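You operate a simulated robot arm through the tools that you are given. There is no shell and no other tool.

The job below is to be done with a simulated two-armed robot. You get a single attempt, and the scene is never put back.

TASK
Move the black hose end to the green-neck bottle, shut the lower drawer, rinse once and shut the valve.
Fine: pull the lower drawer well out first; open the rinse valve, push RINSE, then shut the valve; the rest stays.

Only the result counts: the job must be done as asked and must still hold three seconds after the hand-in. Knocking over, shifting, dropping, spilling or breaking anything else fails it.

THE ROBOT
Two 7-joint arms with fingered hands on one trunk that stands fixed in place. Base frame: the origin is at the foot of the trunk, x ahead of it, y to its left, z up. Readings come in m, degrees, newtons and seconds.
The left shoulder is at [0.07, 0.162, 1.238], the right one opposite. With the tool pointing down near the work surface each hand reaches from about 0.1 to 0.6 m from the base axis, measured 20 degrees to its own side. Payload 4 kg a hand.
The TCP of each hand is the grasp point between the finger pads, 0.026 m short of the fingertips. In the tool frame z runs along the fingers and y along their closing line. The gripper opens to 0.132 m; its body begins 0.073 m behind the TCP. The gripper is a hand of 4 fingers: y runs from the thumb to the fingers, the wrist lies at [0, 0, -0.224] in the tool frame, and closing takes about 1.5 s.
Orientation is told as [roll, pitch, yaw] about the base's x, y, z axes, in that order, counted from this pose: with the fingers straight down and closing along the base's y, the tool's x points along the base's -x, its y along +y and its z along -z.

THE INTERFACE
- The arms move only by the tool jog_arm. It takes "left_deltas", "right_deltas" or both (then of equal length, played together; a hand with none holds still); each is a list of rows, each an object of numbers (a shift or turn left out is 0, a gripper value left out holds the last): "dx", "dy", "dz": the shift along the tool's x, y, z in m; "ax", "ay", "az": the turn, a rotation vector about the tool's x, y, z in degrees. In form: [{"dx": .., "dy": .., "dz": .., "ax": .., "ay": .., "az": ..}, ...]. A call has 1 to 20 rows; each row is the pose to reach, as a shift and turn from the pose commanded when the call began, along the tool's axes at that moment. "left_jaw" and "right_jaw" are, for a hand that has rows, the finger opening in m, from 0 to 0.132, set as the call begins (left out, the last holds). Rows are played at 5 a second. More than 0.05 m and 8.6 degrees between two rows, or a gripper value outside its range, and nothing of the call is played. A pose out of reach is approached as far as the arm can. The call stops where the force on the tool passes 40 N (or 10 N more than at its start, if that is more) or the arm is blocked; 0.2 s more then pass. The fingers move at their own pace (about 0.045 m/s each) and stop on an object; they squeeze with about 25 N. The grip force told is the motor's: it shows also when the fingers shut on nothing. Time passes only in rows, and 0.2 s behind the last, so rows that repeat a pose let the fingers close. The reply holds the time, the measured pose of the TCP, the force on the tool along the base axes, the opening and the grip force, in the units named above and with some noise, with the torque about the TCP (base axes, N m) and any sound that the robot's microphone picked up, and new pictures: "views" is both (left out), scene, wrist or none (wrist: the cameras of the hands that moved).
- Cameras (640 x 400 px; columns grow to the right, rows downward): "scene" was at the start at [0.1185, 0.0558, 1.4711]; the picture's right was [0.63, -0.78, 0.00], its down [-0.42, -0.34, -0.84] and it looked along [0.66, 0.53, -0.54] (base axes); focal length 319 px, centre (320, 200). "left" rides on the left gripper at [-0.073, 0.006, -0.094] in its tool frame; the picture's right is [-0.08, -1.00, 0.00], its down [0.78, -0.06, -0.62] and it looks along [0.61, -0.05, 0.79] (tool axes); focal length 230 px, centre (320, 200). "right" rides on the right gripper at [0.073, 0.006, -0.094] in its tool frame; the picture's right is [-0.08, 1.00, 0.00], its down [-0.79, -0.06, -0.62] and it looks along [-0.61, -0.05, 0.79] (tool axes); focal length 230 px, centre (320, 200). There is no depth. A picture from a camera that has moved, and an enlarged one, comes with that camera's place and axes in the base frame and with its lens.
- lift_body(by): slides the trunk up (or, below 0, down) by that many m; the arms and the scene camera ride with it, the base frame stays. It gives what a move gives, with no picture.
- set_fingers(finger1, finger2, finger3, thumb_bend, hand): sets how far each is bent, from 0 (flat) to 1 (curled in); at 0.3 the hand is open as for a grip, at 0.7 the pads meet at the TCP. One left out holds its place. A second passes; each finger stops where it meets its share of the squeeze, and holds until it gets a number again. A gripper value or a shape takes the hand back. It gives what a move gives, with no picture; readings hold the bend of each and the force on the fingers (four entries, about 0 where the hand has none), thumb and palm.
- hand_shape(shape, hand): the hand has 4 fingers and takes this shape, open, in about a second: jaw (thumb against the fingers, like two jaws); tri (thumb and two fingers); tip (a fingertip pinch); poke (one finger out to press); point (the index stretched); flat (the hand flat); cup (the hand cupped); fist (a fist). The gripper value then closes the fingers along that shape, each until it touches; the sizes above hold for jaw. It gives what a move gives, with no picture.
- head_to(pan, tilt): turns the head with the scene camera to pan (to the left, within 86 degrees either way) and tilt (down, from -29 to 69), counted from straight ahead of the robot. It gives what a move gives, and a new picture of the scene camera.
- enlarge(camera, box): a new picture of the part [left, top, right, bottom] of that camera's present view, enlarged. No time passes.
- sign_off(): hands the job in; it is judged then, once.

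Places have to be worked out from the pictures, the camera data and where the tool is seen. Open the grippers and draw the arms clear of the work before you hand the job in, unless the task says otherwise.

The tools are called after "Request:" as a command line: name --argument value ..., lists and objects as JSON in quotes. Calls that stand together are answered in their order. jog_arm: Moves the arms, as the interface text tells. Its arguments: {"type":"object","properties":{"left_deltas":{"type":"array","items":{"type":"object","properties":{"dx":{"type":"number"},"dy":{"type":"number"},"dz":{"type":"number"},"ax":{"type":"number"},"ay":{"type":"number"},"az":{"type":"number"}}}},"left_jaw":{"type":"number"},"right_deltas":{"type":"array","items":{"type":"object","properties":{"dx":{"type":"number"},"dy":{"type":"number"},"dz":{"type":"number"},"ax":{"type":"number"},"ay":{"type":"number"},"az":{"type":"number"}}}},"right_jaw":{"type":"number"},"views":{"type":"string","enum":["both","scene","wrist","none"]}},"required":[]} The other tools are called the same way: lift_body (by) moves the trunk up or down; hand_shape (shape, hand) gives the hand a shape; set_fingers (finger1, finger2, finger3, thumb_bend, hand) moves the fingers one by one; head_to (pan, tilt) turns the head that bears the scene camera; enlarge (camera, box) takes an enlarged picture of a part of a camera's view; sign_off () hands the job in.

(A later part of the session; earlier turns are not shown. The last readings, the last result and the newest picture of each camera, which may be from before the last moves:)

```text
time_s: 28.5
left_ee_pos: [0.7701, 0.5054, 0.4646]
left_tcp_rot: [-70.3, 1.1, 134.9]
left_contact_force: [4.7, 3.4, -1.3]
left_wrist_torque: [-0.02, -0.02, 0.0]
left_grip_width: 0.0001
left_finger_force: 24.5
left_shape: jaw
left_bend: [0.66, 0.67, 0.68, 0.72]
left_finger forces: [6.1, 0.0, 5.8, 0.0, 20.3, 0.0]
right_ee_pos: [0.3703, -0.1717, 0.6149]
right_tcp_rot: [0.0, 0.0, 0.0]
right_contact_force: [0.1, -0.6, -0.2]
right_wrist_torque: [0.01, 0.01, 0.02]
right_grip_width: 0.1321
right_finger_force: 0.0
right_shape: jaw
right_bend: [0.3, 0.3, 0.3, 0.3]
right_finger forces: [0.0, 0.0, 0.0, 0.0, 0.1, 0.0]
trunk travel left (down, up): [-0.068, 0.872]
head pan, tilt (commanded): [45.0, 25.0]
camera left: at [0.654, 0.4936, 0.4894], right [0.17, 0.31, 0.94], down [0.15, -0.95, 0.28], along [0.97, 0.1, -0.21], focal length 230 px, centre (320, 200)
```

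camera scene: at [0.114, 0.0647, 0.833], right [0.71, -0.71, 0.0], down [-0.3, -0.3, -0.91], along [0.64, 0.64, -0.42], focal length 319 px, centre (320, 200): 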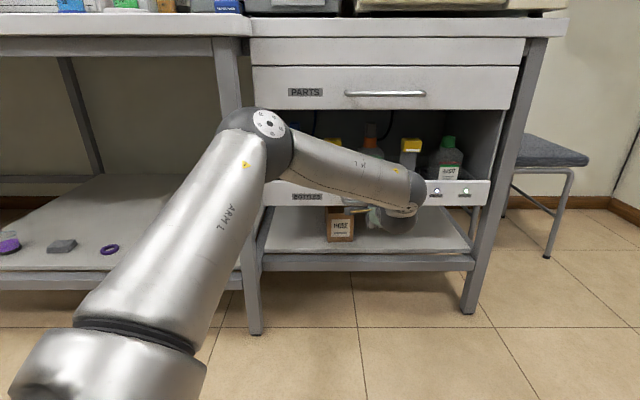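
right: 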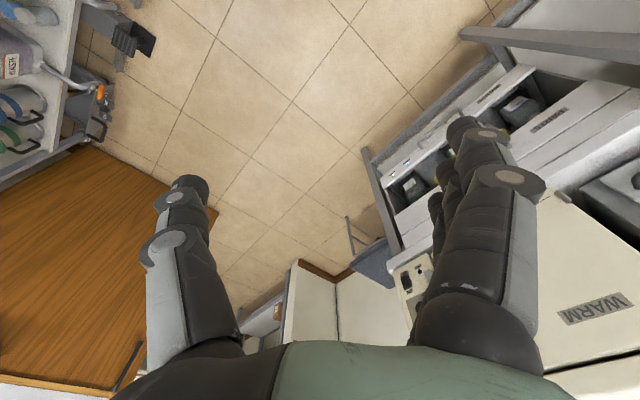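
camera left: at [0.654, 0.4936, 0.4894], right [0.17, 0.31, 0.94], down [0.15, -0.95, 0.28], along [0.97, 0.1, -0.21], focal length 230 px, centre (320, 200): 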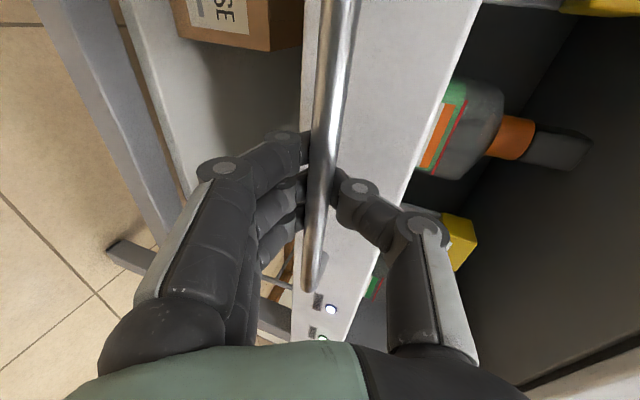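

The grip has contact on fingers and thumb (20 N) with the bar pinched. I'll pull straight back along −n by 0.10 m.

Request:
jog_arm --left_deltas '[{"dy": 0.0068, "dz": -0.0188}, {"dy": 0.0137, "dz": -0.0376}, {"dy": 0.0205, "dz": -0.0564}, {"dy": 0.0274, "dz": -0.0752}, {"dy": 0.0342, "dz": -0.094}]'

```text
time_s: 29.7
left_ee_pos: [0.7003, 0.4328, 0.465]
left_tcp_rot: [-70.3, 1.2, 134.9]
left_contact_force: [-3.3, -2.5, -9.1]
left_wrist_torque: [0.05, -0.07, -0.01]
left_grip_width: 0.0
left_finger_force: 25.1
left_shape: jaw
left_bend: [0.69, 0.65, 0.71, 0.74]
left_finger forces: [4.8, 0.0, 3.8, 0.0, 0.0, 0.1]
right_ee_pos: [0.3696, -0.1711, 0.6141]
right_tcp_rot: [0.0, 0.1, 0.1]
right_contact_force: [1.1, 0.1, 0.4]
right_wrist_torque: [0.02, -0.01, 0.0]
right_grip_width: 0.1321
right_finger_force: 0.0
right_shape: jaw
right_bend: [0.3, 0.3, 0.3, 0.3]
right_finger forces: [0.0, 0.1, 0.1, 0.0, 0.0, 0.0]
trunk travel left (down, up): [-0.068, 0.872]
head pan, tilt (commanded): [45.0, 25.0]
camera scene: at [0.1145, 0.0649, 0.8328], right [0.71, -0.71, 0.0], down [-0.3, -0.3, -0.91], along [0.64, 0.64, -0.42], focal length 319 px, centre (320, 200)
camera left: at [0.5821, 0.4214, 0.4906], right [0.17, 0.31, 0.94], down [0.15, -0.95, 0.28], along [0.97, 0.09, -0.21], focal length 230 px, centre (320, 200)
```

scene: 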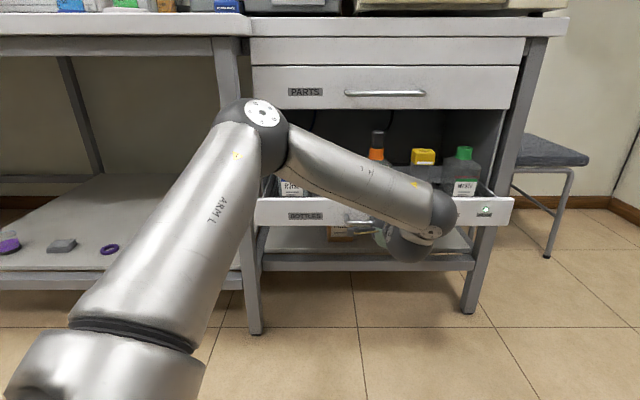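
left: 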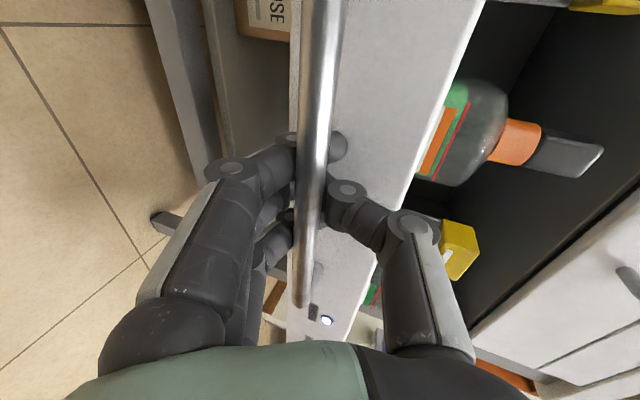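

The drawer follows and the fingertip is hooked behind the bar. I'll pull another 0.10 m.

Request:
jog_arm --left_deltas '[{"dy": 0.0068, "dz": -0.0188}, {"dy": 0.0137, "dz": -0.0376}, {"dy": 0.0205, "dz": -0.0564}, {"dy": 0.0274, "dz": -0.0752}, {"dy": 0.0342, "dz": -0.094}]'

```text
time_s: 30.9
left_ee_pos: [0.6563, 0.4198, 0.4659]
left_tcp_rot: [-69.9, 1.4, 134.5]
left_contact_force: [2.8, -4.6, -9.2]
left_wrist_torque: [0.0, -0.05, 0.02]
left_grip_width: 0.0002
left_finger_force: 25.1
left_shape: jaw
left_bend: [0.69, 0.65, 0.71, 0.74]
left_finger forces: [4.3, 0.2, 3.8, 0.0, 0.0, 0.1]
left hand out of reach, approached as far as the arm can: row 2, 3, 4, 5
right_ee_pos: [0.37, -0.1714, 0.6149]
right_tcp_rot: [-0.1, 0.1, 0.1]
right_contact_force: [-0.2, -0.5, 0.1]
right_wrist_torque: [0.01, -0.03, 0.03]
right_grip_width: 0.1319
right_finger_force: 0.1
right_shape: jaw
right_bend: [0.3, 0.3, 0.3, 0.3]
right_finger forces: [0.1, 0.0, 0.1, 0.0, 0.1, 0.0]
trunk travel left (down, up): [-0.068, 0.872]
head pan, tilt (commanded): [45.0, 25.0]
camera scene: at [0.1148, 0.0648, 0.8328], right [0.71, -0.71, 0.0], down [-0.3, -0.3, -0.91], along [0.64, 0.64, -0.42], focal length 319 px, centre (320, 200)
camera left: at [0.5391, 0.4094, 0.4903], right [0.18, 0.31, 0.93], down [0.15, -0.95, 0.29], along [0.97, 0.09, -0.21], focal length 230 px, centre (320, 200)
```

scene: 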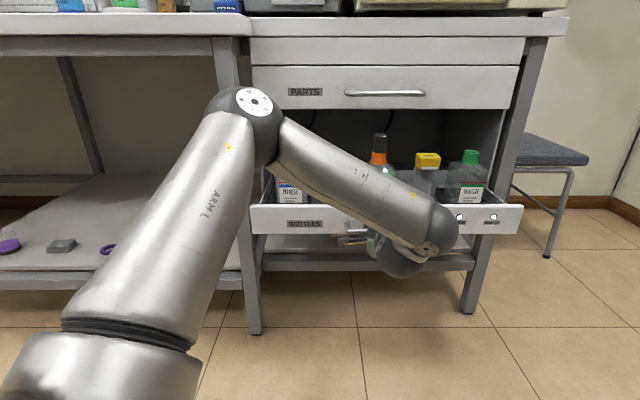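
left: 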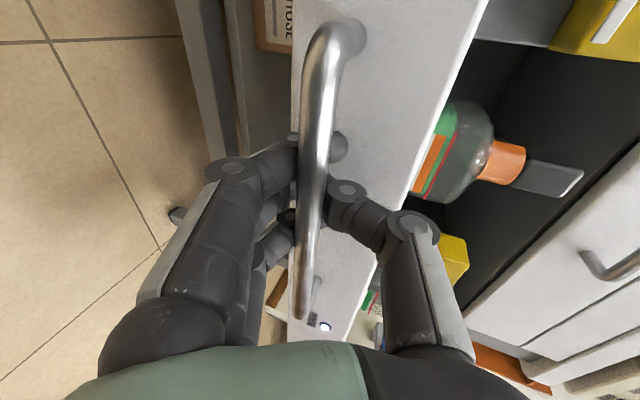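

The hand hit the arm's limit at d≈0.76 and slid a bit along the bar; the drawer is about 0.14 m out. I'll tilt the tool nose-down 24° about the bar to free the wrist.

Request:
jog_arm --left_deltas '[{"ax": -8}, {"ax": -16}, {"ax": -24}]' --views "wrist"

```text
time_s: 31.7
left_ee_pos: [0.6563, 0.4192, 0.4641]
left_tcp_rot: [-46.0, 1.0, 134.9]
left_contact_force: [-0.1, 1.0, -19.8]
left_wrist_torque: [0.17, -0.26, 0.02]
left_grip_width: 0.0
left_finger_force: 25.0
left_shape: jaw
left_bend: [0.68, 0.65, 0.7, 0.74]
left_finger forces: [10.0, 0.1, 8.5, 0.0, 0.0, 0.0]
right_ee_pos: [0.3698, -0.1706, 0.614]
right_tcp_rot: [-0.2, 0.1, 0.0]
right_contact_force: [-0.3, -0.2, 0.5]
right_wrist_torque: [0.0, 0.02, -0.01]
right_grip_width: 0.1317
right_finger_force: 0.0
right_shape: jaw
right_bend: [0.3, 0.3, 0.3, 0.3]
right_finger forces: [0.0, 0.0, 0.1, 0.0, 0.1, 0.1]
trunk travel left (down, up): [-0.068, 0.872]
head pan, tilt (commanded): [45.0, 25.0]
camera left: at [0.5529, 0.4221, 0.5235], right [0.43, 0.55, 0.72], down [0.27, -0.83, 0.49], along [0.86, -0.02, -0.5], focal length 230 px, centre (320, 200)
```

left: 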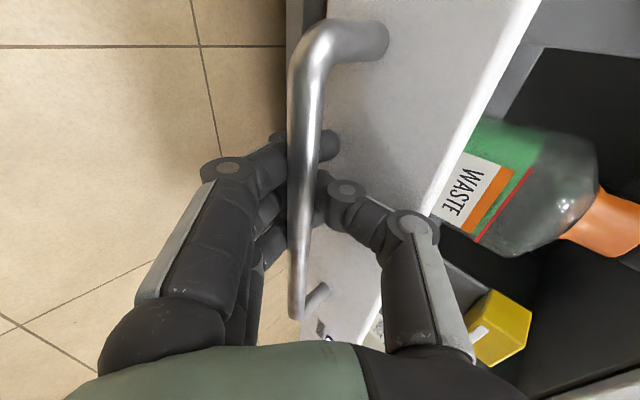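

Tilted to 44° down without limits; a slight upward squeeze on the bar shows as −20 N. I'll pull back 0.08 m more while easing down 6 mm.

Request:
jog_arm --left_deltas '[{"dy": 0.0182, "dz": -0.0102}, {"dy": 0.0321, "dz": -0.0246}, {"dy": 0.046, "dz": -0.039}, {"dy": 0.0599, "dz": -0.0533}]'

```text
time_s: 32.7
left_ee_pos: [0.601, 0.3595, 0.4605]
left_tcp_rot: [-46.3, 1.2, 134.8]
left_contact_force: [-6.5, -0.9, -6.7]
left_wrist_torque: [0.02, -0.09, -0.04]
left_grip_width: 0.0
left_finger_force: 25.5
left_shape: jaw
left_bend: [0.69, 0.65, 0.71, 0.74]
left_finger forces: [4.7, 0.0, 3.7, 0.0, 0.0, 0.0]
right_ee_pos: [0.3693, -0.1726, 0.6145]
right_tcp_rot: [0.0, 0.0, 0.0]
right_contact_force: [0.5, -0.4, 0.4]
right_wrist_torque: [0.06, 0.03, 0.0]
right_grip_width: 0.1319
right_finger_force: 0.0
right_shape: jaw
right_bend: [0.3, 0.3, 0.3, 0.3]
right_finger forces: [0.0, 0.1, 0.0, 0.0, 0.0, 0.1]
trunk travel left (down, up): [-0.068, 0.872]
head pan, tilt (commanded): [45.0, 25.0]
camera scene: at [0.1141, 0.0645, 0.8329], right [0.71, -0.71, 0.0], down [-0.3, -0.3, -0.91], along [0.64, 0.64, -0.42], focal length 319 px, centre (320, 200)
camera left: at [0.4974, 0.3619, 0.5198], right [0.42, 0.55, 0.72], down [0.26, -0.83, 0.49], along [0.87, -0.02, -0.5], focal length 230 px, centre (320, 200)
```

scene: 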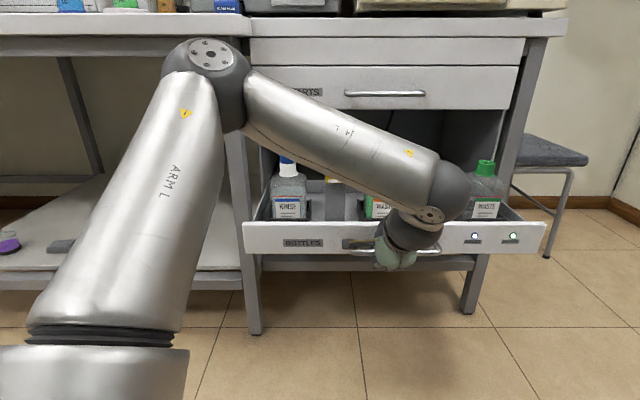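
left: 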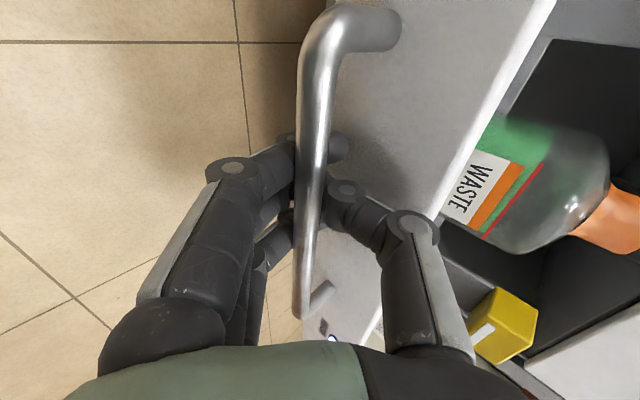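

The drawer is now about 0.22 m out. I'll keep pulling another 0.08 m, watching for the stop.

Request:
jog_arm --left_deltas '[{"dy": 0.0139, "dz": -0.0144}, {"dy": 0.0278, "dz": -0.0288}, {"dy": 0.0417, "dz": -0.0431}, {"dy": 0.0556, "dz": -0.0575}]'

```text
time_s: 33.5
left_ee_pos: [0.5732, 0.3345, 0.4597]
left_tcp_rot: [-46.6, 2.0, 134.8]
left_contact_force: [33.9, 12.6, -12.0]
left_wrist_torque: [-0.03, 0.14, -0.08]
left_grip_width: 0.0
left_finger_force: 25.1
left_shape: jaw
left_bend: [0.68, 0.64, 0.7, 0.72]
left_finger forces: [5.2, 0.1, 5.7, 0.1, 32.9, 0.0]
left hand out of reach, approached as far as the arm can: row 3
right_ee_pos: [0.372, -0.1702, 0.6138]
right_tcp_rot: [0.0, 0.2, -0.1]
right_contact_force: [-0.2, 0.1, 0.0]
right_wrist_torque: [-0.01, -0.01, -0.01]
right_grip_width: 0.1318
right_finger_force: 0.0
right_shape: jaw
right_bend: [0.3, 0.3, 0.3, 0.3]
right_finger forces: [0.0, 0.0, 0.1, 0.0, 0.0, 0.0]
trunk travel left (down, up): [-0.068, 0.872]
head pan, tilt (commanded): [45.0, 25.0]
stopped in row 3 (left hand): the force on the tool passed its limit at 47 N (the readings are from after the stop); the commanded pose is now the measured one
camera scene: at [0.1171, 0.0659, 0.8323], right [0.71, -0.71, 0.0], down [-0.3, -0.3, -0.9], along [0.64, 0.64, -0.43], focal length 319 px, centre (320, 200)
camera left: at [0.4674, 0.3369, 0.5178], right [0.41, 0.56, 0.72], down [0.25, -0.83, 0.5], along [0.87, -0.02, -0.48], focal length 230 px, centre (320, 200)
```

scene: 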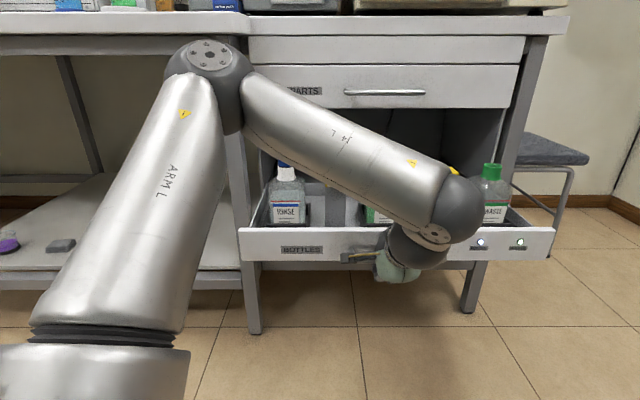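
left: 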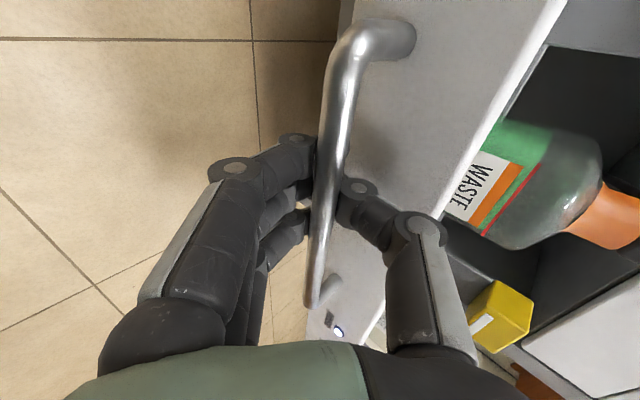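

The drawer reached its end stop (47 N): about 0.25 m out. I'll relieve the pull slightly, open the fingers, then back off along the tool axis.

Request:
jog_arm --left_deltas '[{"dy": -0.004, "dz": 0.0042}, {"dy": -0.004, "dz": 0.0042}]' --views "none"

Request:
jog_arm --left_deltas '[{}, {}, {}, {}, {}, {}]' --left_jaw 0.08 --views "wrist"

```text
time_s: 34.1
left_ee_pos: [0.5737, 0.3377, 0.4601]
left_tcp_rot: [-46.4, 1.8, 134.6]
left_contact_force: [13.1, -1.6, -9.7]
left_wrist_torque: [0.0, 0.07, -0.01]
left_grip_width: 0.0001
left_finger_force: 24.7
left_shape: jaw
left_bend: [0.69, 0.64, 0.7, 0.73]
left_finger forces: [3.4, 0.0, 3.8, 0.0, 20.8, 0.0]
right_ee_pos: [0.3702, -0.1712, 0.6149]
right_tcp_rot: [0.0, 0.1, -0.1]
right_contact_force: [0.8, 0.3, -0.4]
right_wrist_torque: [0.02, -0.02, 0.0]
right_grip_width: 0.1321
right_finger_force: 0.0
right_shape: jaw
right_bend: [0.3, 0.3, 0.3, 0.3]
right_finger forces: [0.0, 0.0, 0.0, 0.0, 0.0, 0.0]
trunk travel left (down, up): [-0.068, 0.872]
head pan, tilt (commanded): [45.0, 25.0]
```

```text
time_s: 35.5
left_ee_pos: [0.5736, 0.3376, 0.4629]
left_tcp_rot: [-46.6, 1.9, 134.6]
left_contact_force: [-0.2, 0.8, 0.8]
left_wrist_torque: [-0.04, 0.0, 0.0]
left_grip_width: 0.08
left_finger_force: 0.1
left_shape: jaw
left_bend: [0.71, 0.71, 0.71, 0.71]
left_finger forces: [0.0, 0.0, 0.1, 0.1, 0.0, 0.1]
right_ee_pos: [0.3706, -0.1717, 0.6145]
right_tcp_rot: [0.0, 0.1, 0.0]
right_contact_force: [-0.7, -0.4, 0.5]
right_wrist_torque: [0.01, -0.01, 0.0]
right_grip_width: 0.1319
right_finger_force: 0.1
right_shape: jaw
right_bend: [0.3, 0.3, 0.3, 0.3]
right_finger forces: [0.1, 0.0, 0.1, 0.0, 0.0, 0.1]
trunk travel left (down, up): [-0.068, 0.872]
head pan, tilt (commanded): [45.0, 25.0]
camera left: at [0.4693, 0.3405, 0.5204], right [0.42, 0.55, 0.72], down [0.25, -0.83, 0.49], along [0.87, -0.02, -0.49], focal length 230 px, centre (320, 200)
```

left: 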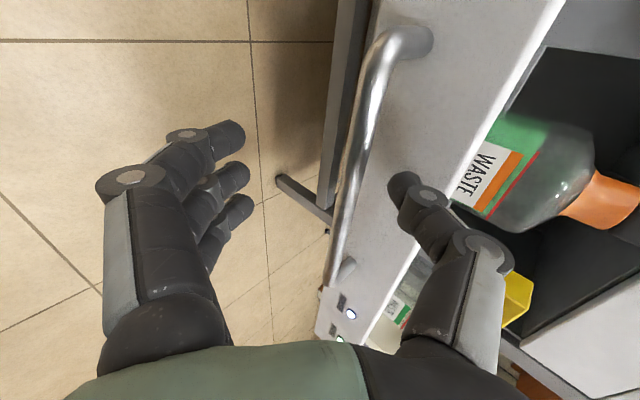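

The fingers are clear of the bar. I'll back off along the tool axis and a bit left to view the bottles.

Request:
jog_arm --left_deltas '[{"dz": -0.03}, {"dz": -0.06}, {"dz": -0.09}, {"dx": -0.04, "dz": -0.1}, {"dx": -0.08, "dz": -0.11}, {"dx": -0.12, "dz": -0.12}, {"dx": -0.16, "dz": -0.12}]'

```text
time_s: 37.1
left_ee_pos: [0.4272, 0.4006, 0.5574]
left_tcp_rot: [-46.3, 1.9, 134.6]
left_contact_force: [0.3, -0.3, -0.2]
left_wrist_torque: [0.0, 0.03, -0.02]
left_grip_width: 0.0803
left_finger_force: 0.0
left_shape: jaw
left_bend: [0.71, 0.71, 0.71, 0.7]
left_finger forces: [0.0, 0.0, 0.0, 0.0, 0.0, 0.0]
left hand out of reach, approached as far as the arm can: row 1, 2, 3, 4, 6, 7
right_ee_pos: [0.3702, -0.1713, 0.6148]
right_tcp_rot: [-0.1, 0.0, 0.0]
right_contact_force: [-0.1, -0.8, -0.3]
right_wrist_torque: [0.04, -0.01, 0.02]
right_grip_width: 0.1319
right_finger_force: 0.0
right_shape: jaw
right_bend: [0.3, 0.3, 0.3, 0.3]
right_finger forces: [0.1, 0.1, 0.0, 0.0, 0.0, 0.0]
trunk travel left (down, up): [-0.068, 0.872]
head pan, tilt (commanded): [45.0, 25.0]
camera scene: at [0.1138, 0.0649, 0.833], right [0.71, -0.71, 0.0], down [-0.3, -0.3, -0.91], along [0.64, 0.64, -0.42], focal length 319 px, centre (320, 200)
camera left: at [0.3228, 0.4038, 0.6157], right [0.42, 0.56, 0.72], down [0.25, -0.83, 0.49], along [0.87, -0.02, -0.49], focal length 230 px, centre (320, 200)
```

scene: 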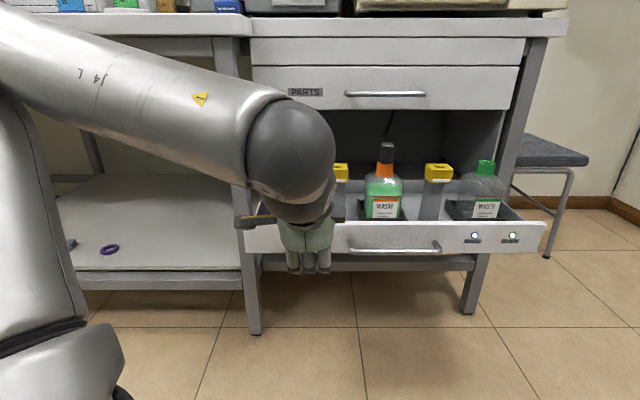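
left: 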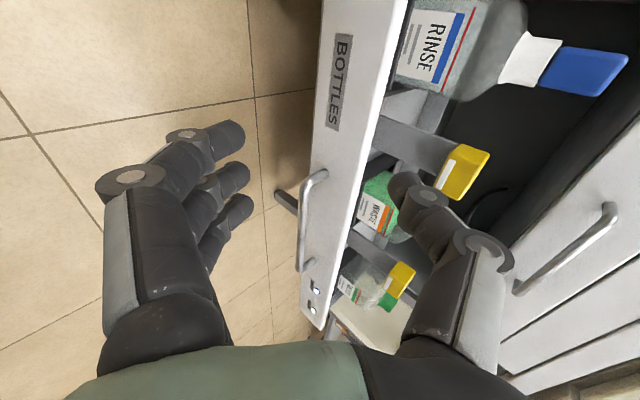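

The drawer is out and the bottles visible. I'll zoom in to see hose ends and measure the drawer position.

Request:
enlarge --camera "scene" --box '[320, 110, 560, 270]'

Request:
enlarge --camera "left" --box '[290, 0, 640, 340]'

```text
2.50 times, centred on (440, 190) of scene
camera zoom: at [0.1138, 0.0649, 0.833], right [0.71, -0.71, 0.0], down [-0.3, -0.3, -0.91], along [0.64, 0.64, -0.42], focal length 798 px, centre (20, 225)
```

zoom: 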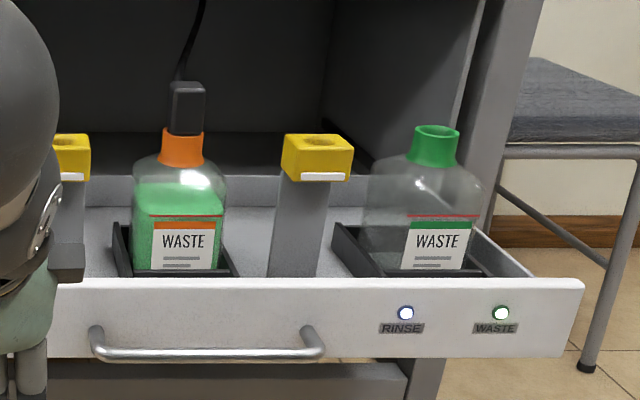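

```text
1.18 times, centred on (465, 170) of left
camera zoom: at [0.3228, 0.4038, 0.6157], right [0.42, 0.56, 0.72], down [0.25, -0.83, 0.49], along [0.87, -0.02, -0.49], focal length 271 px, centre (149, 235)
```

zoom: 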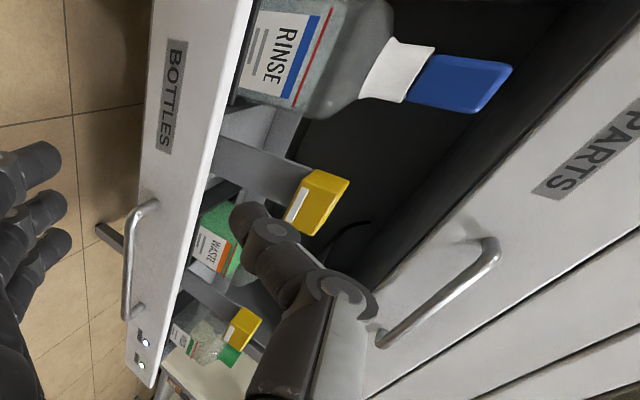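

The black end sits on the orange neck at about s=0.184, d=0.826, z 0.60–0.645; the green neck rim is at about s=0.416, z≈0.60. I'll raise the trunk 0.2 m to bring the left arm to a good height and get a view from above.

Request:
lift_body --by 0.2

Request:
head_to --pan 38 --tilt 35

Request:
enlarge --camera "scene" --box '[280, 80, 560, 260]'

```text
time_s: 39.2
left_ee_pos: [0.4281, 0.4011, 0.7579]
left_tcp_rot: [-46.5, 1.8, 134.9]
left_contact_force: [0.6, 0.7, 0.7]
left_wrist_torque: [0.0, 0.0, 0.0]
left_grip_width: 0.0799
left_finger_force: 0.1
left_shape: jaw
left_bend: [0.71, 0.71, 0.71, 0.7]
left_finger forces: [0.1, 0.0, 0.0, 0.0, 0.1, 0.0]
right_ee_pos: [0.3704, -0.1707, 0.8143]
right_tcp_rot: [0.1, 0.0, -0.1]
right_contact_force: [0.6, -0.1, 0.0]
right_wrist_torque: [0.01, -0.03, 0.0]
right_grip_width: 0.132
right_finger_force: 0.1
right_shape: jaw
right_bend: [0.3, 0.3, 0.3, 0.3]
right_finger forces: [0.0, 0.0, 0.1, 0.0, 0.0, 0.0]
trunk travel left (down, up): [-0.268, 0.672]
head pan, tilt (commanded): [45.0, 25.0]
```

```text
time_s: 40.0
left_ee_pos: [0.4275, 0.4017, 0.7582]
left_tcp_rot: [-46.5, 1.8, 134.9]
left_contact_force: [-0.3, 0.3, -0.7]
left_wrist_torque: [-0.04, -0.01, 0.01]
left_grip_width: 0.0801
left_finger_force: 0.0
left_shape: jaw
left_bend: [0.71, 0.71, 0.71, 0.7]
left_finger forces: [0.1, 0.0, 0.1, 0.0, 0.0, 0.0]
right_ee_pos: [0.369, -0.1714, 0.815]
right_tcp_rot: [0.1, 0.0, 0.1]
right_contact_force: [0.2, 0.2, 0.1]
right_wrist_torque: [0.03, -0.01, 0.0]
right_grip_width: 0.132
right_finger_force: 0.0
right_shape: jaw
right_bend: [0.3, 0.3, 0.3, 0.3]
right_finger forces: [0.0, 0.1, 0.0, 0.1, 0.0, 0.0]
trunk travel left (down, up): [-0.268, 0.672]
head pan, tilt (commanded): [38.0, 35.0]
camera scene: at [0.1182, 0.0538, 1.0173], right [0.62, -0.79, 0.0], down [-0.45, -0.35, -0.82], along [0.65, 0.5, -0.57], focal length 319 px, centre (320, 200)
```

scene: 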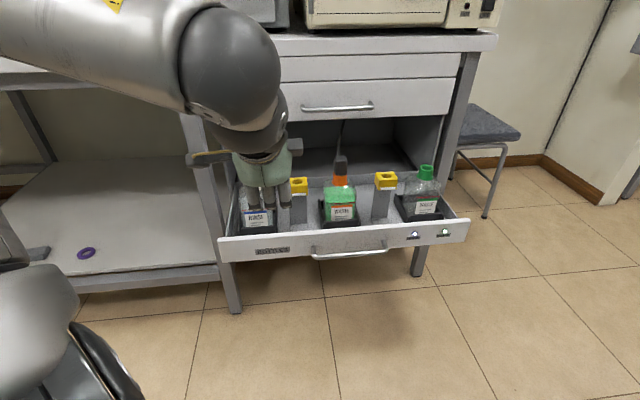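

```text
2.22 times, centred on (420, 170) of scene
camera zoom: at [0.1182, 0.0538, 1.0173], right [0.62, -0.79, 0.0], down [-0.45, -0.35, -0.82], along [0.65, 0.5, -0.57], focal length 710 px, centre (98, 267)
```

zoom: 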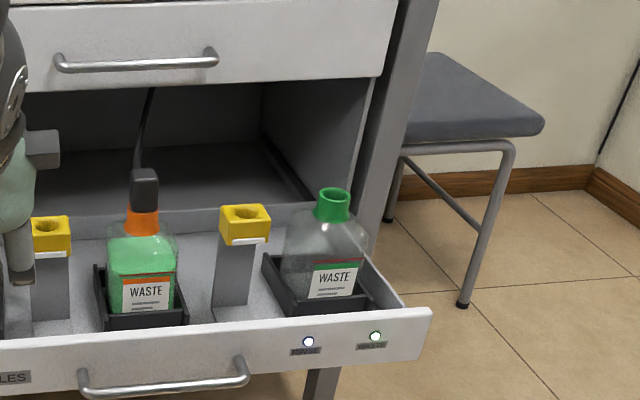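

Second view confirms black end at (0.712, 0.452), top z≈0.645, and green rim centre at (0.882, 0.293), z≈0.60. I'll roll the left hand +90° so it closes horizontally, heading 20°, tilt 50°, and bring it to a pose 8 cm in front of and above the black end.

Request:
jog_arm --left_deltas '[{"dx": 0.0101, "dy": -0.0066, "dz": 0.0112, "ax": 0.67, "ay": 1.48, "az": 8.25}, {"dx": 0.0202, "dy": -0.0132, "dz": 0.0224, "ax": 1.34, "ay": 2.96, "az": 16.5}, {"dx": 0.0302, "dy": -0.0198, "dz": 0.0336, "ax": 2.02, "ay": 4.44, "az": 24.7}, {"dx": 0.0403, "dy": -0.0263, "dz": 0.0447, "ax": 2.69, "ay": 5.92, "az": 33.0}, {"dx": 0.0504, "dy": -0.0329, "dz": 0.0559, "ax": 3.36, "ay": 7.4, "az": 41.2}, {"dx": 0.0605, "dy": -0.0395, "dz": 0.0671, "ax": 4.03, "ay": 8.88, "az": 49.5}, {"dx": 0.0705, "dy": -0.0461, "dz": 0.0783, "ax": 4.71, "ay": 10.36, "az": 57.7}, {"dx": 0.0806, "dy": -0.0527, "dz": 0.0895, "ax": 5.38, "ay": 11.84, "az": 66.0}, {"dx": 0.0907, "dy": -0.0593, "dz": 0.1007, "ax": 6.05, "ay": 13.32, "az": 74.2}, {"dx": 0.1008, "dy": -0.0658, "dz": 0.1118, "ax": 6.72, "ay": 14.8, "az": 82.5}, {"dx": 0.1108, "dy": -0.0724, "dz": 0.123, "ax": 7.4, "ay": 16.28, "az": 90.7}, {"dx": 0.1209, "dy": -0.079, "dz": 0.1342, "ax": 8.07, "ay": 17.76, "az": 99.0}, {"dx": 0.131, "dy": -0.0856, "dz": 0.1454, "ax": 8.74, "ay": 19.24, "az": 107.2}]'

```text
time_s: 42.8
left_ee_pos: [0.6395, 0.4211, 0.7253]
left_tcp_rot: [-2.0, -40.7, 21.1]
left_contact_force: [-0.8, 0.1, -0.9]
left_wrist_torque: [-0.01, -0.04, 0.02]
left_grip_width: 0.08
left_finger_force: 0.0
left_shape: jaw
left_bend: [0.71, 0.71, 0.71, 0.7]
left_finger forces: [0.0, 0.1, 0.0, 0.0, 0.0, 0.0]
right_ee_pos: [0.3709, -0.1718, 0.8154]
right_tcp_rot: [0.0, 0.1, 0.0]
right_contact_force: [0.0, -0.4, -0.6]
right_wrist_torque: [0.0, -0.01, 0.03]
right_grip_width: 0.132
right_finger_force: 0.2
right_shape: jaw
right_bend: [0.3, 0.3, 0.3, 0.3]
right_finger forces: [0.0, 0.1, 0.0, 0.1, 0.0, 0.0]
trunk travel left (down, up): [-0.268, 0.672]
head pan, tilt (commanded): [38.0, 35.0]
camera scene: at [0.1186, 0.0536, 1.0172], right [0.62, -0.79, 0.0], down [-0.45, -0.35, -0.82], along [0.65, 0.5, -0.57], focal length 319 px, centre (320, 200)
camera left: at [0.63, 0.4277, 0.8439], right [0.39, -0.92, 0.08], down [-0.92, -0.4, -0.04], along [0.07, -0.06, -1.0], focal length 230 px, centre (320, 200)
```

scene: 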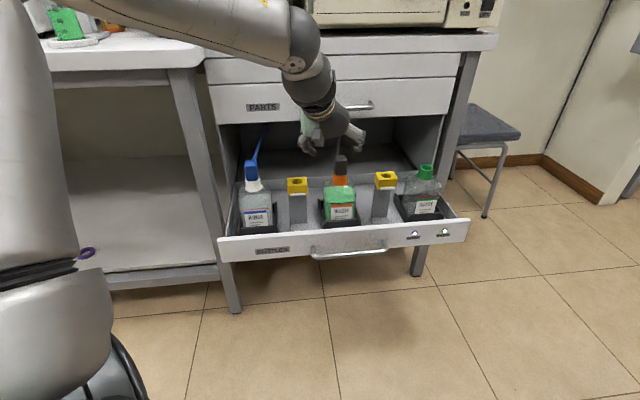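
left: 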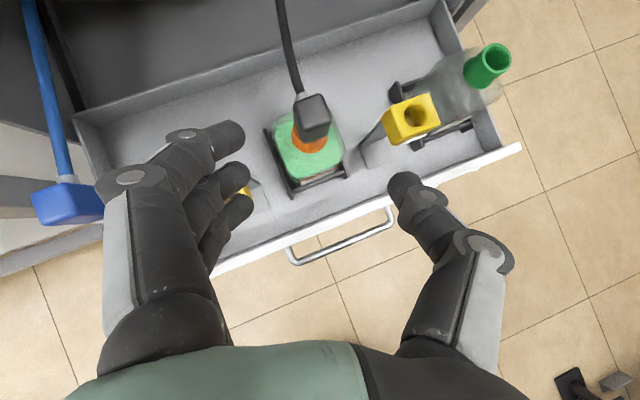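

The wrist camera looks straight down and puts the black end top at (0.713, 0.452) and the green hole at about (0.876, 0.293), matching. I'll turn the heading to 40° to align with the end block and go to a straddle pre-grasp 7 cm back along the tool axis.

Request:
jog_arm --left_deltas '[{"dx": -0.0015, "dy": -0.0045, "dz": 0.0139, "ax": -4.1, "ay": -0.2, "az": -4.8}, {"dx": -0.003, "dy": -0.009, "dz": 0.0278, "ax": -8.3, "ay": -0.3, "az": -9.6}, {"dx": -0.0045, "dy": -0.0134, "dz": 0.0417, "ax": -12.4, "ay": -0.5, "az": -14.4}]'

```text
time_s: 43.6
left_ee_pos: [0.6731, 0.4185, 0.6962]
left_tcp_rot: [-2.2, -40.6, 40.4]
left_contact_force: [-0.7, -0.2, 0.0]
left_wrist_torque: [0.02, -0.02, 0.05]
left_grip_width: 0.0801
left_finger_force: 0.1
left_shape: jaw
left_bend: [0.71, 0.71, 0.71, 0.7]
left_finger forces: [0.1, 0.0, 0.0, 0.0, 0.1, 0.0]
right_ee_pos: [0.3705, -0.1721, 0.8155]
right_tcp_rot: [0.1, 0.0, 0.0]
right_contact_force: [-0.6, -0.7, 0.2]
right_wrist_torque: [-0.01, -0.03, -0.04]
right_grip_width: 0.1319
right_finger_force: 0.0
right_shape: jaw
right_bend: [0.3, 0.3, 0.3, 0.3]
right_finger forces: [0.0, 0.0, 0.0, 0.0, 0.1, 0.1]
trunk travel left (down, up): [-0.268, 0.672]
head pan, tilt (commanded): [38.0, 35.0]
camera scene: at [0.119, 0.0538, 1.0171], right [0.62, -0.79, 0.0], down [-0.45, -0.35, -0.82], along [0.64, 0.5, -0.57], focal length 319 px, centre (320, 200)
camera left: at [0.6624, 0.4226, 0.8144], right [0.67, -0.74, 0.08], down [-0.74, -0.68, -0.04], along [0.08, -0.03, -1.0], focal length 230 px, centre (320, 200)
```

scene: 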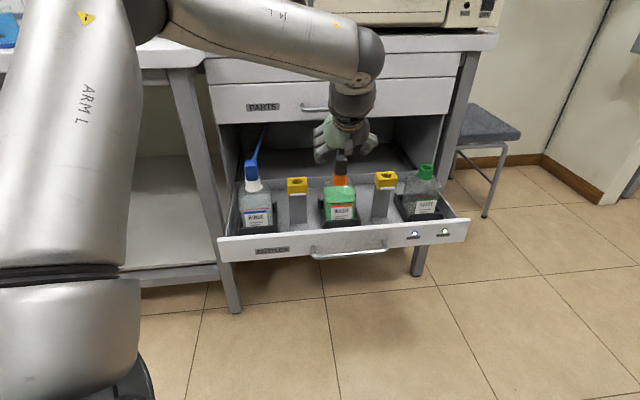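
left: 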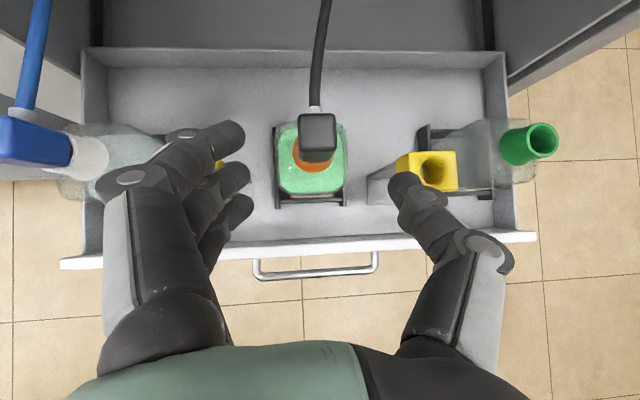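

Excellent alignment: the block is centred between thumb and fingers with the hose leaving from its back. I'll narrow the opening to 0.06 and advance 0.06 m along the tool axis, then check.

Request:
jog_arm --left_deltas '[{"dz": 0.0}, {"dz": 0.015}, {"dz": 0.03}, {"dz": 0.045}, {"dz": 0.06}]' --left_jaw 0.06

```text
time_s: 44.8
left_ee_pos: [0.7023, 0.4452, 0.6501]
left_tcp_rot: [-2.3, -40.7, 40.4]
left_contact_force: [0.2, 0.4, -0.5]
left_wrist_torque: [0.03, 0.01, -0.02]
left_grip_width: 0.0607
left_finger_force: 0.0
left_shape: jaw
left_bend: [0.73, 0.73, 0.73, 0.7]
left_finger forces: [0.1, 0.1, 0.1, 0.0, 0.0, 0.0]
right_ee_pos: [0.3706, -0.1719, 0.8149]
right_tcp_rot: [-0.1, -0.1, 0.0]
right_contact_force: [0.2, -0.5, -0.5]
right_wrist_torque: [0.01, 0.01, 0.04]
right_grip_width: 0.1319
right_finger_force: 0.2
right_shape: jaw
right_bend: [0.3, 0.3, 0.3, 0.3]
right_finger forces: [0.0, 0.0, 0.0, 0.1, 0.0, 0.1]
trunk travel left (down, up): [-0.268, 0.672]
head pan, tilt (commanded): [38.0, 35.0]
camera scene: at [0.1186, 0.0539, 1.0172], right [0.62, -0.79, 0.0], down [-0.45, -0.35, -0.82], along [0.65, 0.5, -0.57], focal length 319 px, centre (320, 200)
camera left: at [0.691, 0.449, 0.7685], right [0.67, -0.74, 0.08], down [-0.74, -0.68, -0.04], along [0.09, -0.03, -1.0], focal length 230 px, centre (320, 200)
```

scene: 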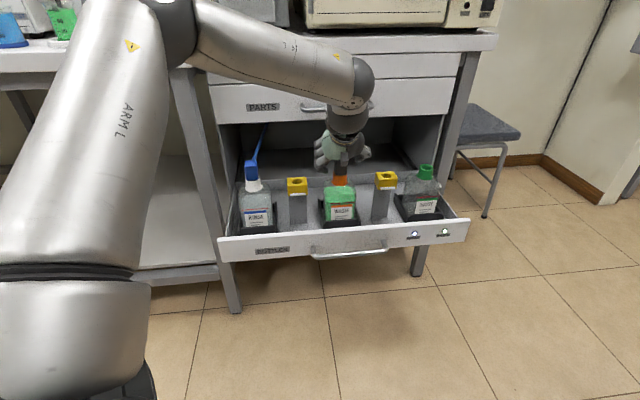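
left: 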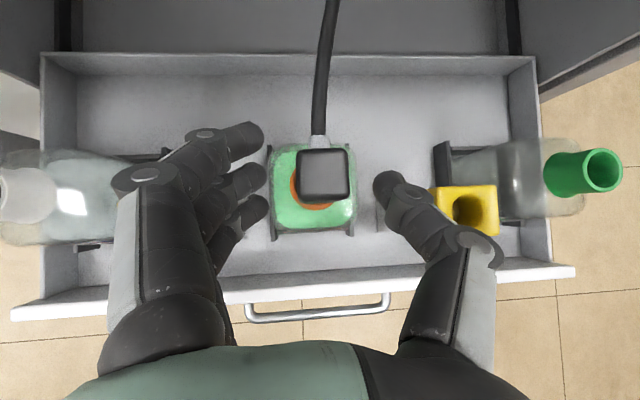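

The block (≈27 mm square) is between the pads, about 4 mm ahead of the middle finger. I'll advance 8 mm and close.

Request:
jog_arm --left_deltas '[{"dz": 0.008}]' --views "none"

Request:
jog_arm --left_deltas '[{}, {}, {}, {}, {}, {}]' --left_jaw 0.0

```text
time_s: 45.2
left_ee_pos: [0.708, 0.4466, 0.6431]
left_tcp_rot: [-2.2, -40.6, 40.3]
left_contact_force: [-0.2, 0.2, 0.2]
left_wrist_torque: [0.01, -0.03, -0.05]
left_grip_width: 0.0609
left_finger_force: 0.1
left_shape: jaw
left_bend: [0.73, 0.73, 0.73, 0.7]
left_finger forces: [0.0, 0.0, 0.0, 0.0, 0.2, 0.1]
right_ee_pos: [0.3702, -0.1712, 0.8151]
right_tcp_rot: [-0.1, 0.0, 0.0]
right_contact_force: [0.1, -0.3, -0.5]
right_wrist_torque: [0.0, 0.02, 0.01]
right_grip_width: 0.1319
right_finger_force: 0.1
right_shape: jaw
right_bend: [0.3, 0.3, 0.3, 0.3]
right_finger forces: [0.0, 0.0, 0.0, 0.0, 0.0, 0.0]
trunk travel left (down, up): [-0.268, 0.672]
head pan, tilt (commanded): [38.0, 35.0]
```

```text
time_s: 46.6
left_ee_pos: [0.7074, 0.4475, 0.6451]
left_tcp_rot: [-2.3, -40.7, 40.4]
left_contact_force: [0.0, -1.0, 1.0]
left_wrist_torque: [0.04, 0.04, -0.05]
left_grip_width: 0.0222
left_finger_force: 24.5
left_shape: jaw
left_bend: [0.73, 0.73, 0.73, 0.7]
left_finger forces: [6.3, 10.1, 8.2, 0.0, 22.4, 0.0]
right_ee_pos: [0.3695, -0.1708, 0.814]
right_tcp_rot: [0.0, 0.0, 0.0]
right_contact_force: [0.1, -0.6, 0.5]
right_wrist_torque: [0.02, 0.01, -0.01]
right_grip_width: 0.1319
right_finger_force: 0.1
right_shape: jaw
right_bend: [0.3, 0.3, 0.3, 0.3]
right_finger forces: [0.0, 0.0, 0.1, 0.1, 0.0, 0.0]
trunk travel left (down, up): [-0.268, 0.672]
head pan, tilt (commanded): [38.0, 35.0]
camera scene: at [0.1181, 0.0536, 1.0173], right [0.62, -0.79, 0.0], down [-0.45, -0.35, -0.82], along [0.65, 0.5, -0.57], focal length 319 px, centre (320, 200)
camera left: at [0.6958, 0.4508, 0.7628], right [0.67, -0.74, 0.08], down [-0.74, -0.67, -0.04], along [0.09, -0.03, -1.0], focal length 230 px, centre (320, 200)
```

scene: 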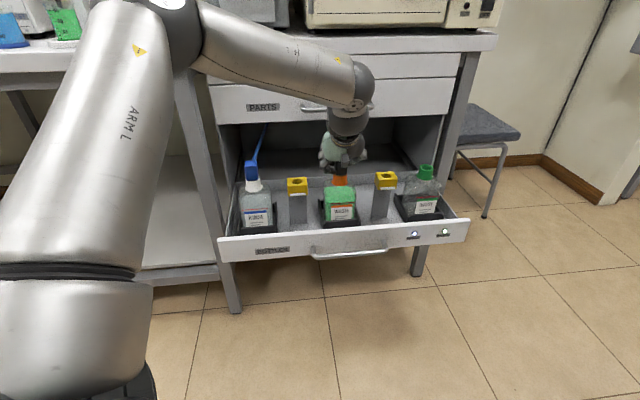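
left: 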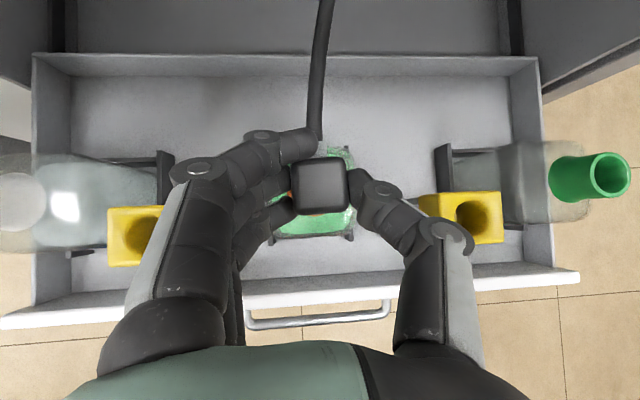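

Firm grip on the block (all three fingers and thumb, 22 mm). I'll lift straight up 4 cm and check that the bottle stays.

Request:
jog_arm --left_deltas '[{"dx": -0.0065, "dy": -0.0003, "dz": -0.0076}, {"dx": -0.013, "dy": -0.0006, "dz": -0.0152}, {"dx": -0.0196, "dy": -0.0009, "dz": -0.0227}, {"dx": -0.0261, "dy": -0.0012, "dz": -0.0303}]'

```text
time_s: 47.6
left_ee_pos: [0.7077, 0.4461, 0.6845]
left_tcp_rot: [-2.2, -40.6, 40.5]
left_contact_force: [-0.8, -0.5, -0.9]
left_wrist_torque: [0.0, 0.01, 0.03]
left_grip_width: 0.0221
left_finger_force: 25.7
left_shape: jaw
left_bend: [0.73, 0.73, 0.72, 0.7]
left_finger forces: [5.5, 10.4, 7.8, 0.0, 22.1, 0.0]
right_ee_pos: [0.37, -0.1714, 0.814]
right_tcp_rot: [-0.1, 0.0, 0.1]
right_contact_force: [-0.2, 0.3, -0.4]
right_wrist_torque: [0.01, 0.02, -0.03]
right_grip_width: 0.132
right_finger_force: 0.0
right_shape: jaw
right_bend: [0.3, 0.3, 0.3, 0.3]
right_finger forces: [0.0, 0.1, 0.0, 0.1, 0.0, 0.0]
trunk travel left (down, up): [-0.268, 0.672]
head pan, tilt (commanded): [38.0, 35.0]
camera scene: at [0.1183, 0.0538, 1.0172], right [0.62, -0.79, 0.0], down [-0.45, -0.35, -0.82], along [0.65, 0.5, -0.57], focal length 319 px, centre (320, 200)
camera left: at [0.6964, 0.4499, 0.8031], right [0.67, -0.74, 0.08], down [-0.74, -0.68, -0.04], along [0.09, -0.03, -1.0], focal length 230 px, centre (320, 200)
```

scene: 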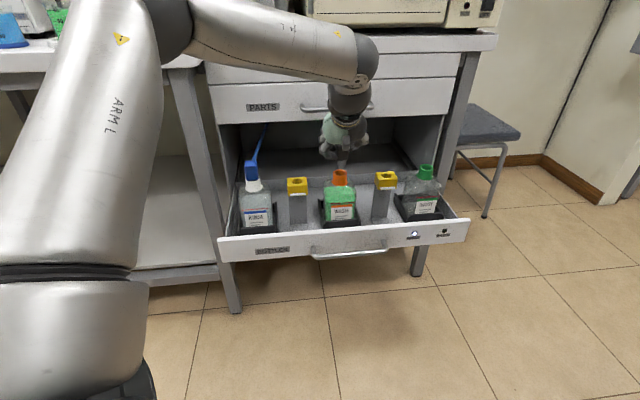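
left: 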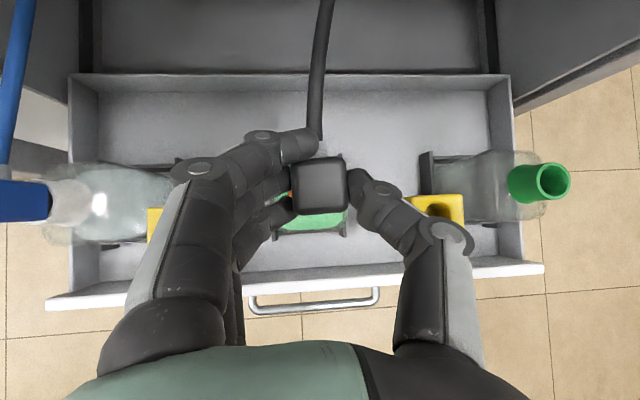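

The orange neck is open again and the WASTE light went dark: the end is out. I'll zoom to see how long the spigot below the block is.

Request:
enlarge --camera "scene" --box '[280, 90, 460, 210]'

```text
3.33 times, centred on (370, 150) of scene
camera zoom: at [0.1183, 0.0538, 1.0172], right [0.62, -0.79, 0.0], down [-0.45, -0.35, -0.82], along [0.65, 0.5, -0.57], focal length 1064 px, centre (153, 367)
```

zoom: 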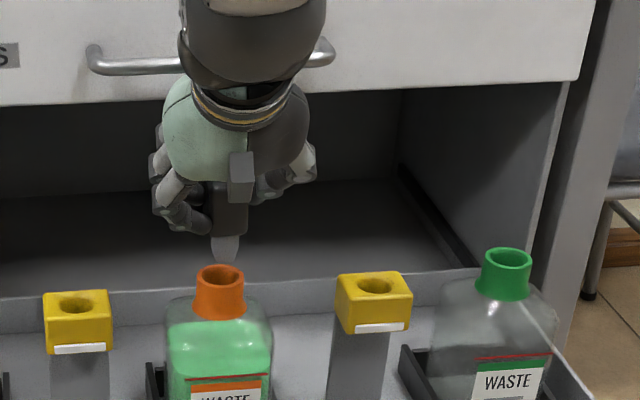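

The spigot tip hangs about 2.6 cm below the block, now ~1.4 cm above the orange rim. I'll raise the trunk 3 cm for clearance and then shift the hand sideways along the drawer by 0.23 m toward the green neck.

Request:
lift_body --by 0.03

Request:
jog_arm --left_deltas '[{"dx": -0.0023, "dy": -0.0385, "dz": 0.0035}, {"dx": -0.0046, "dy": -0.077, "dz": 0.0069}, {"dx": -0.007, "dy": -0.1155, "dz": 0.0104}]'

```text
time_s: 48.3
left_ee_pos: [0.7073, 0.4464, 0.7143]
left_tcp_rot: [-2.2, -40.6, 40.4]
left_contact_force: [0.3, -0.1, -0.4]
left_wrist_torque: [0.03, -0.04, 0.0]
left_grip_width: 0.022
left_finger_force: 24.9
left_shape: jaw
left_bend: [0.73, 0.73, 0.72, 0.7]
left_finger forces: [5.6, 10.5, 7.8, 0.1, 22.2, 0.0]
right_ee_pos: [0.3701, -0.1725, 0.8449]
right_tcp_rot: [0.0, 0.0, 0.0]
right_contact_force: [-0.1, -0.4, 0.0]
right_wrist_torque: [0.01, 0.02, 0.0]
right_grip_width: 0.1321
right_finger_force: 0.0
right_shape: jaw
right_bend: [0.3, 0.3, 0.3, 0.3]
right_finger forces: [0.0, 0.0, 0.0, 0.0, 0.0, 0.1]
trunk travel left (down, up): [-0.298, 0.642]
head pan, tilt (commanded): [38.0, 35.0]
```

```text
time_s: 49.1
left_ee_pos: [0.7598, 0.3863, 0.7118]
left_tcp_rot: [-2.2, -40.7, 40.5]
left_contact_force: [-0.1, -0.3, -0.1]
left_wrist_torque: [-0.02, 0.03, 0.04]
left_grip_width: 0.0216
left_finger_force: 24.9
left_shape: jaw
left_bend: [0.73, 0.73, 0.72, 0.7]
left_finger forces: [5.4, 10.1, 7.8, 0.0, 21.7, 0.1]
left hand out of reach, approached as far as the arm can: row 3
right_ee_pos: [0.3699, -0.1726, 0.846]
right_tcp_rot: [-0.1, -0.1, 0.0]
right_contact_force: [-0.7, -0.5, 0.8]
right_wrist_torque: [-0.02, -0.01, 0.02]
right_grip_width: 0.1323
right_finger_force: 0.0
right_shape: jaw
right_bend: [0.3, 0.3, 0.3, 0.3]
right_finger forces: [0.0, 0.1, 0.1, 0.1, 0.0, 0.0]
trunk travel left (down, up): [-0.298, 0.642]
head pan, tilt (commanded): [38.0, 35.0]
camera scene: at [0.1176, 0.0536, 1.0473], right [0.62, -0.79, 0.0], down [-0.45, -0.35, -0.82], along [0.65, 0.5, -0.57], focal length 319 px, centre (320, 200)
camera left: at [0.7485, 0.3904, 0.8312], right [0.67, -0.74, 0.08], down [-0.74, -0.67, -0.04], along [0.09, -0.03, -1.0], focal length 230 px, centre (320, 200)
```

scene: 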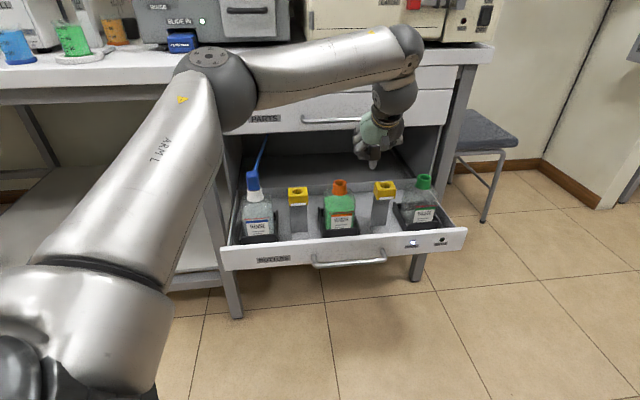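
left: 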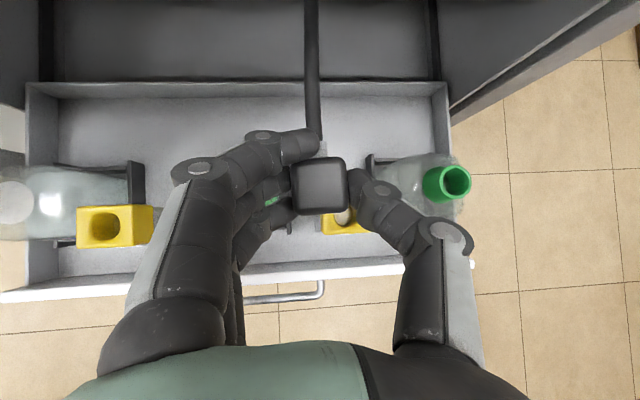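

At heading 40° the wrist runs into its limit (s≈0.264). I'll yaw the hand −20° about vertical here to free it.

Request:
jog_arm --left_deltas '[{"ax": 4.3, "ay": 0.2, "az": 5.1}, {"ax": 8.7, "ay": 0.4, "az": 10.1}, {"ax": 13.0, "ay": 0.6, "az": 15.2}]' --views "wrist"

```text
time_s: 49.9
left_ee_pos: [0.7576, 0.3841, 0.7132]
left_tcp_rot: [-2.2, -40.6, 20.4]
left_contact_force: [0.0, -0.1, -0.9]
left_wrist_torque: [-0.05, -0.01, 0.0]
left_grip_width: 0.0216
left_finger_force: 24.4
left_shape: jaw
left_bend: [0.73, 0.73, 0.72, 0.7]
left_finger forces: [5.2, 10.3, 7.7, 0.0, 21.7, 0.0]
right_ee_pos: [0.3692, -0.1712, 0.8445]
right_tcp_rot: [0.0, -0.1, -0.1]
right_contact_force: [0.3, 0.1, -0.2]
right_wrist_torque: [0.04, 0.02, 0.02]
right_grip_width: 0.1321
right_finger_force: 0.0
right_shape: jaw
right_bend: [0.3, 0.3, 0.3, 0.3]
right_finger forces: [0.1, 0.0, 0.1, 0.1, 0.0, 0.1]
trunk travel left (down, up): [-0.298, 0.642]
head pan, tilt (commanded): [38.0, 35.0]
camera left: at [0.75, 0.3918, 0.831], right [0.38, -0.92, 0.08], down [-0.92, -0.38, -0.04], along [0.07, -0.06, -1.0], focal length 230 px, centre (320, 200)
```

left: 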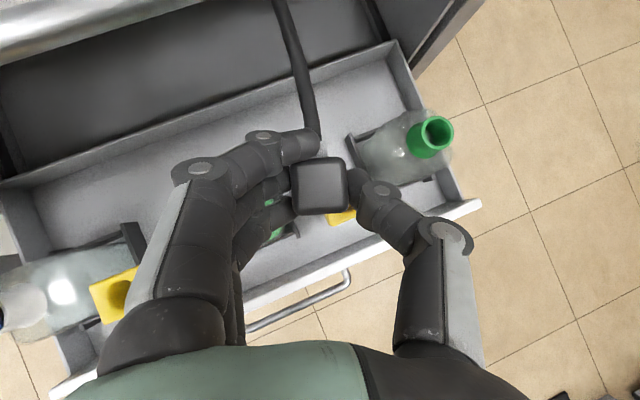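

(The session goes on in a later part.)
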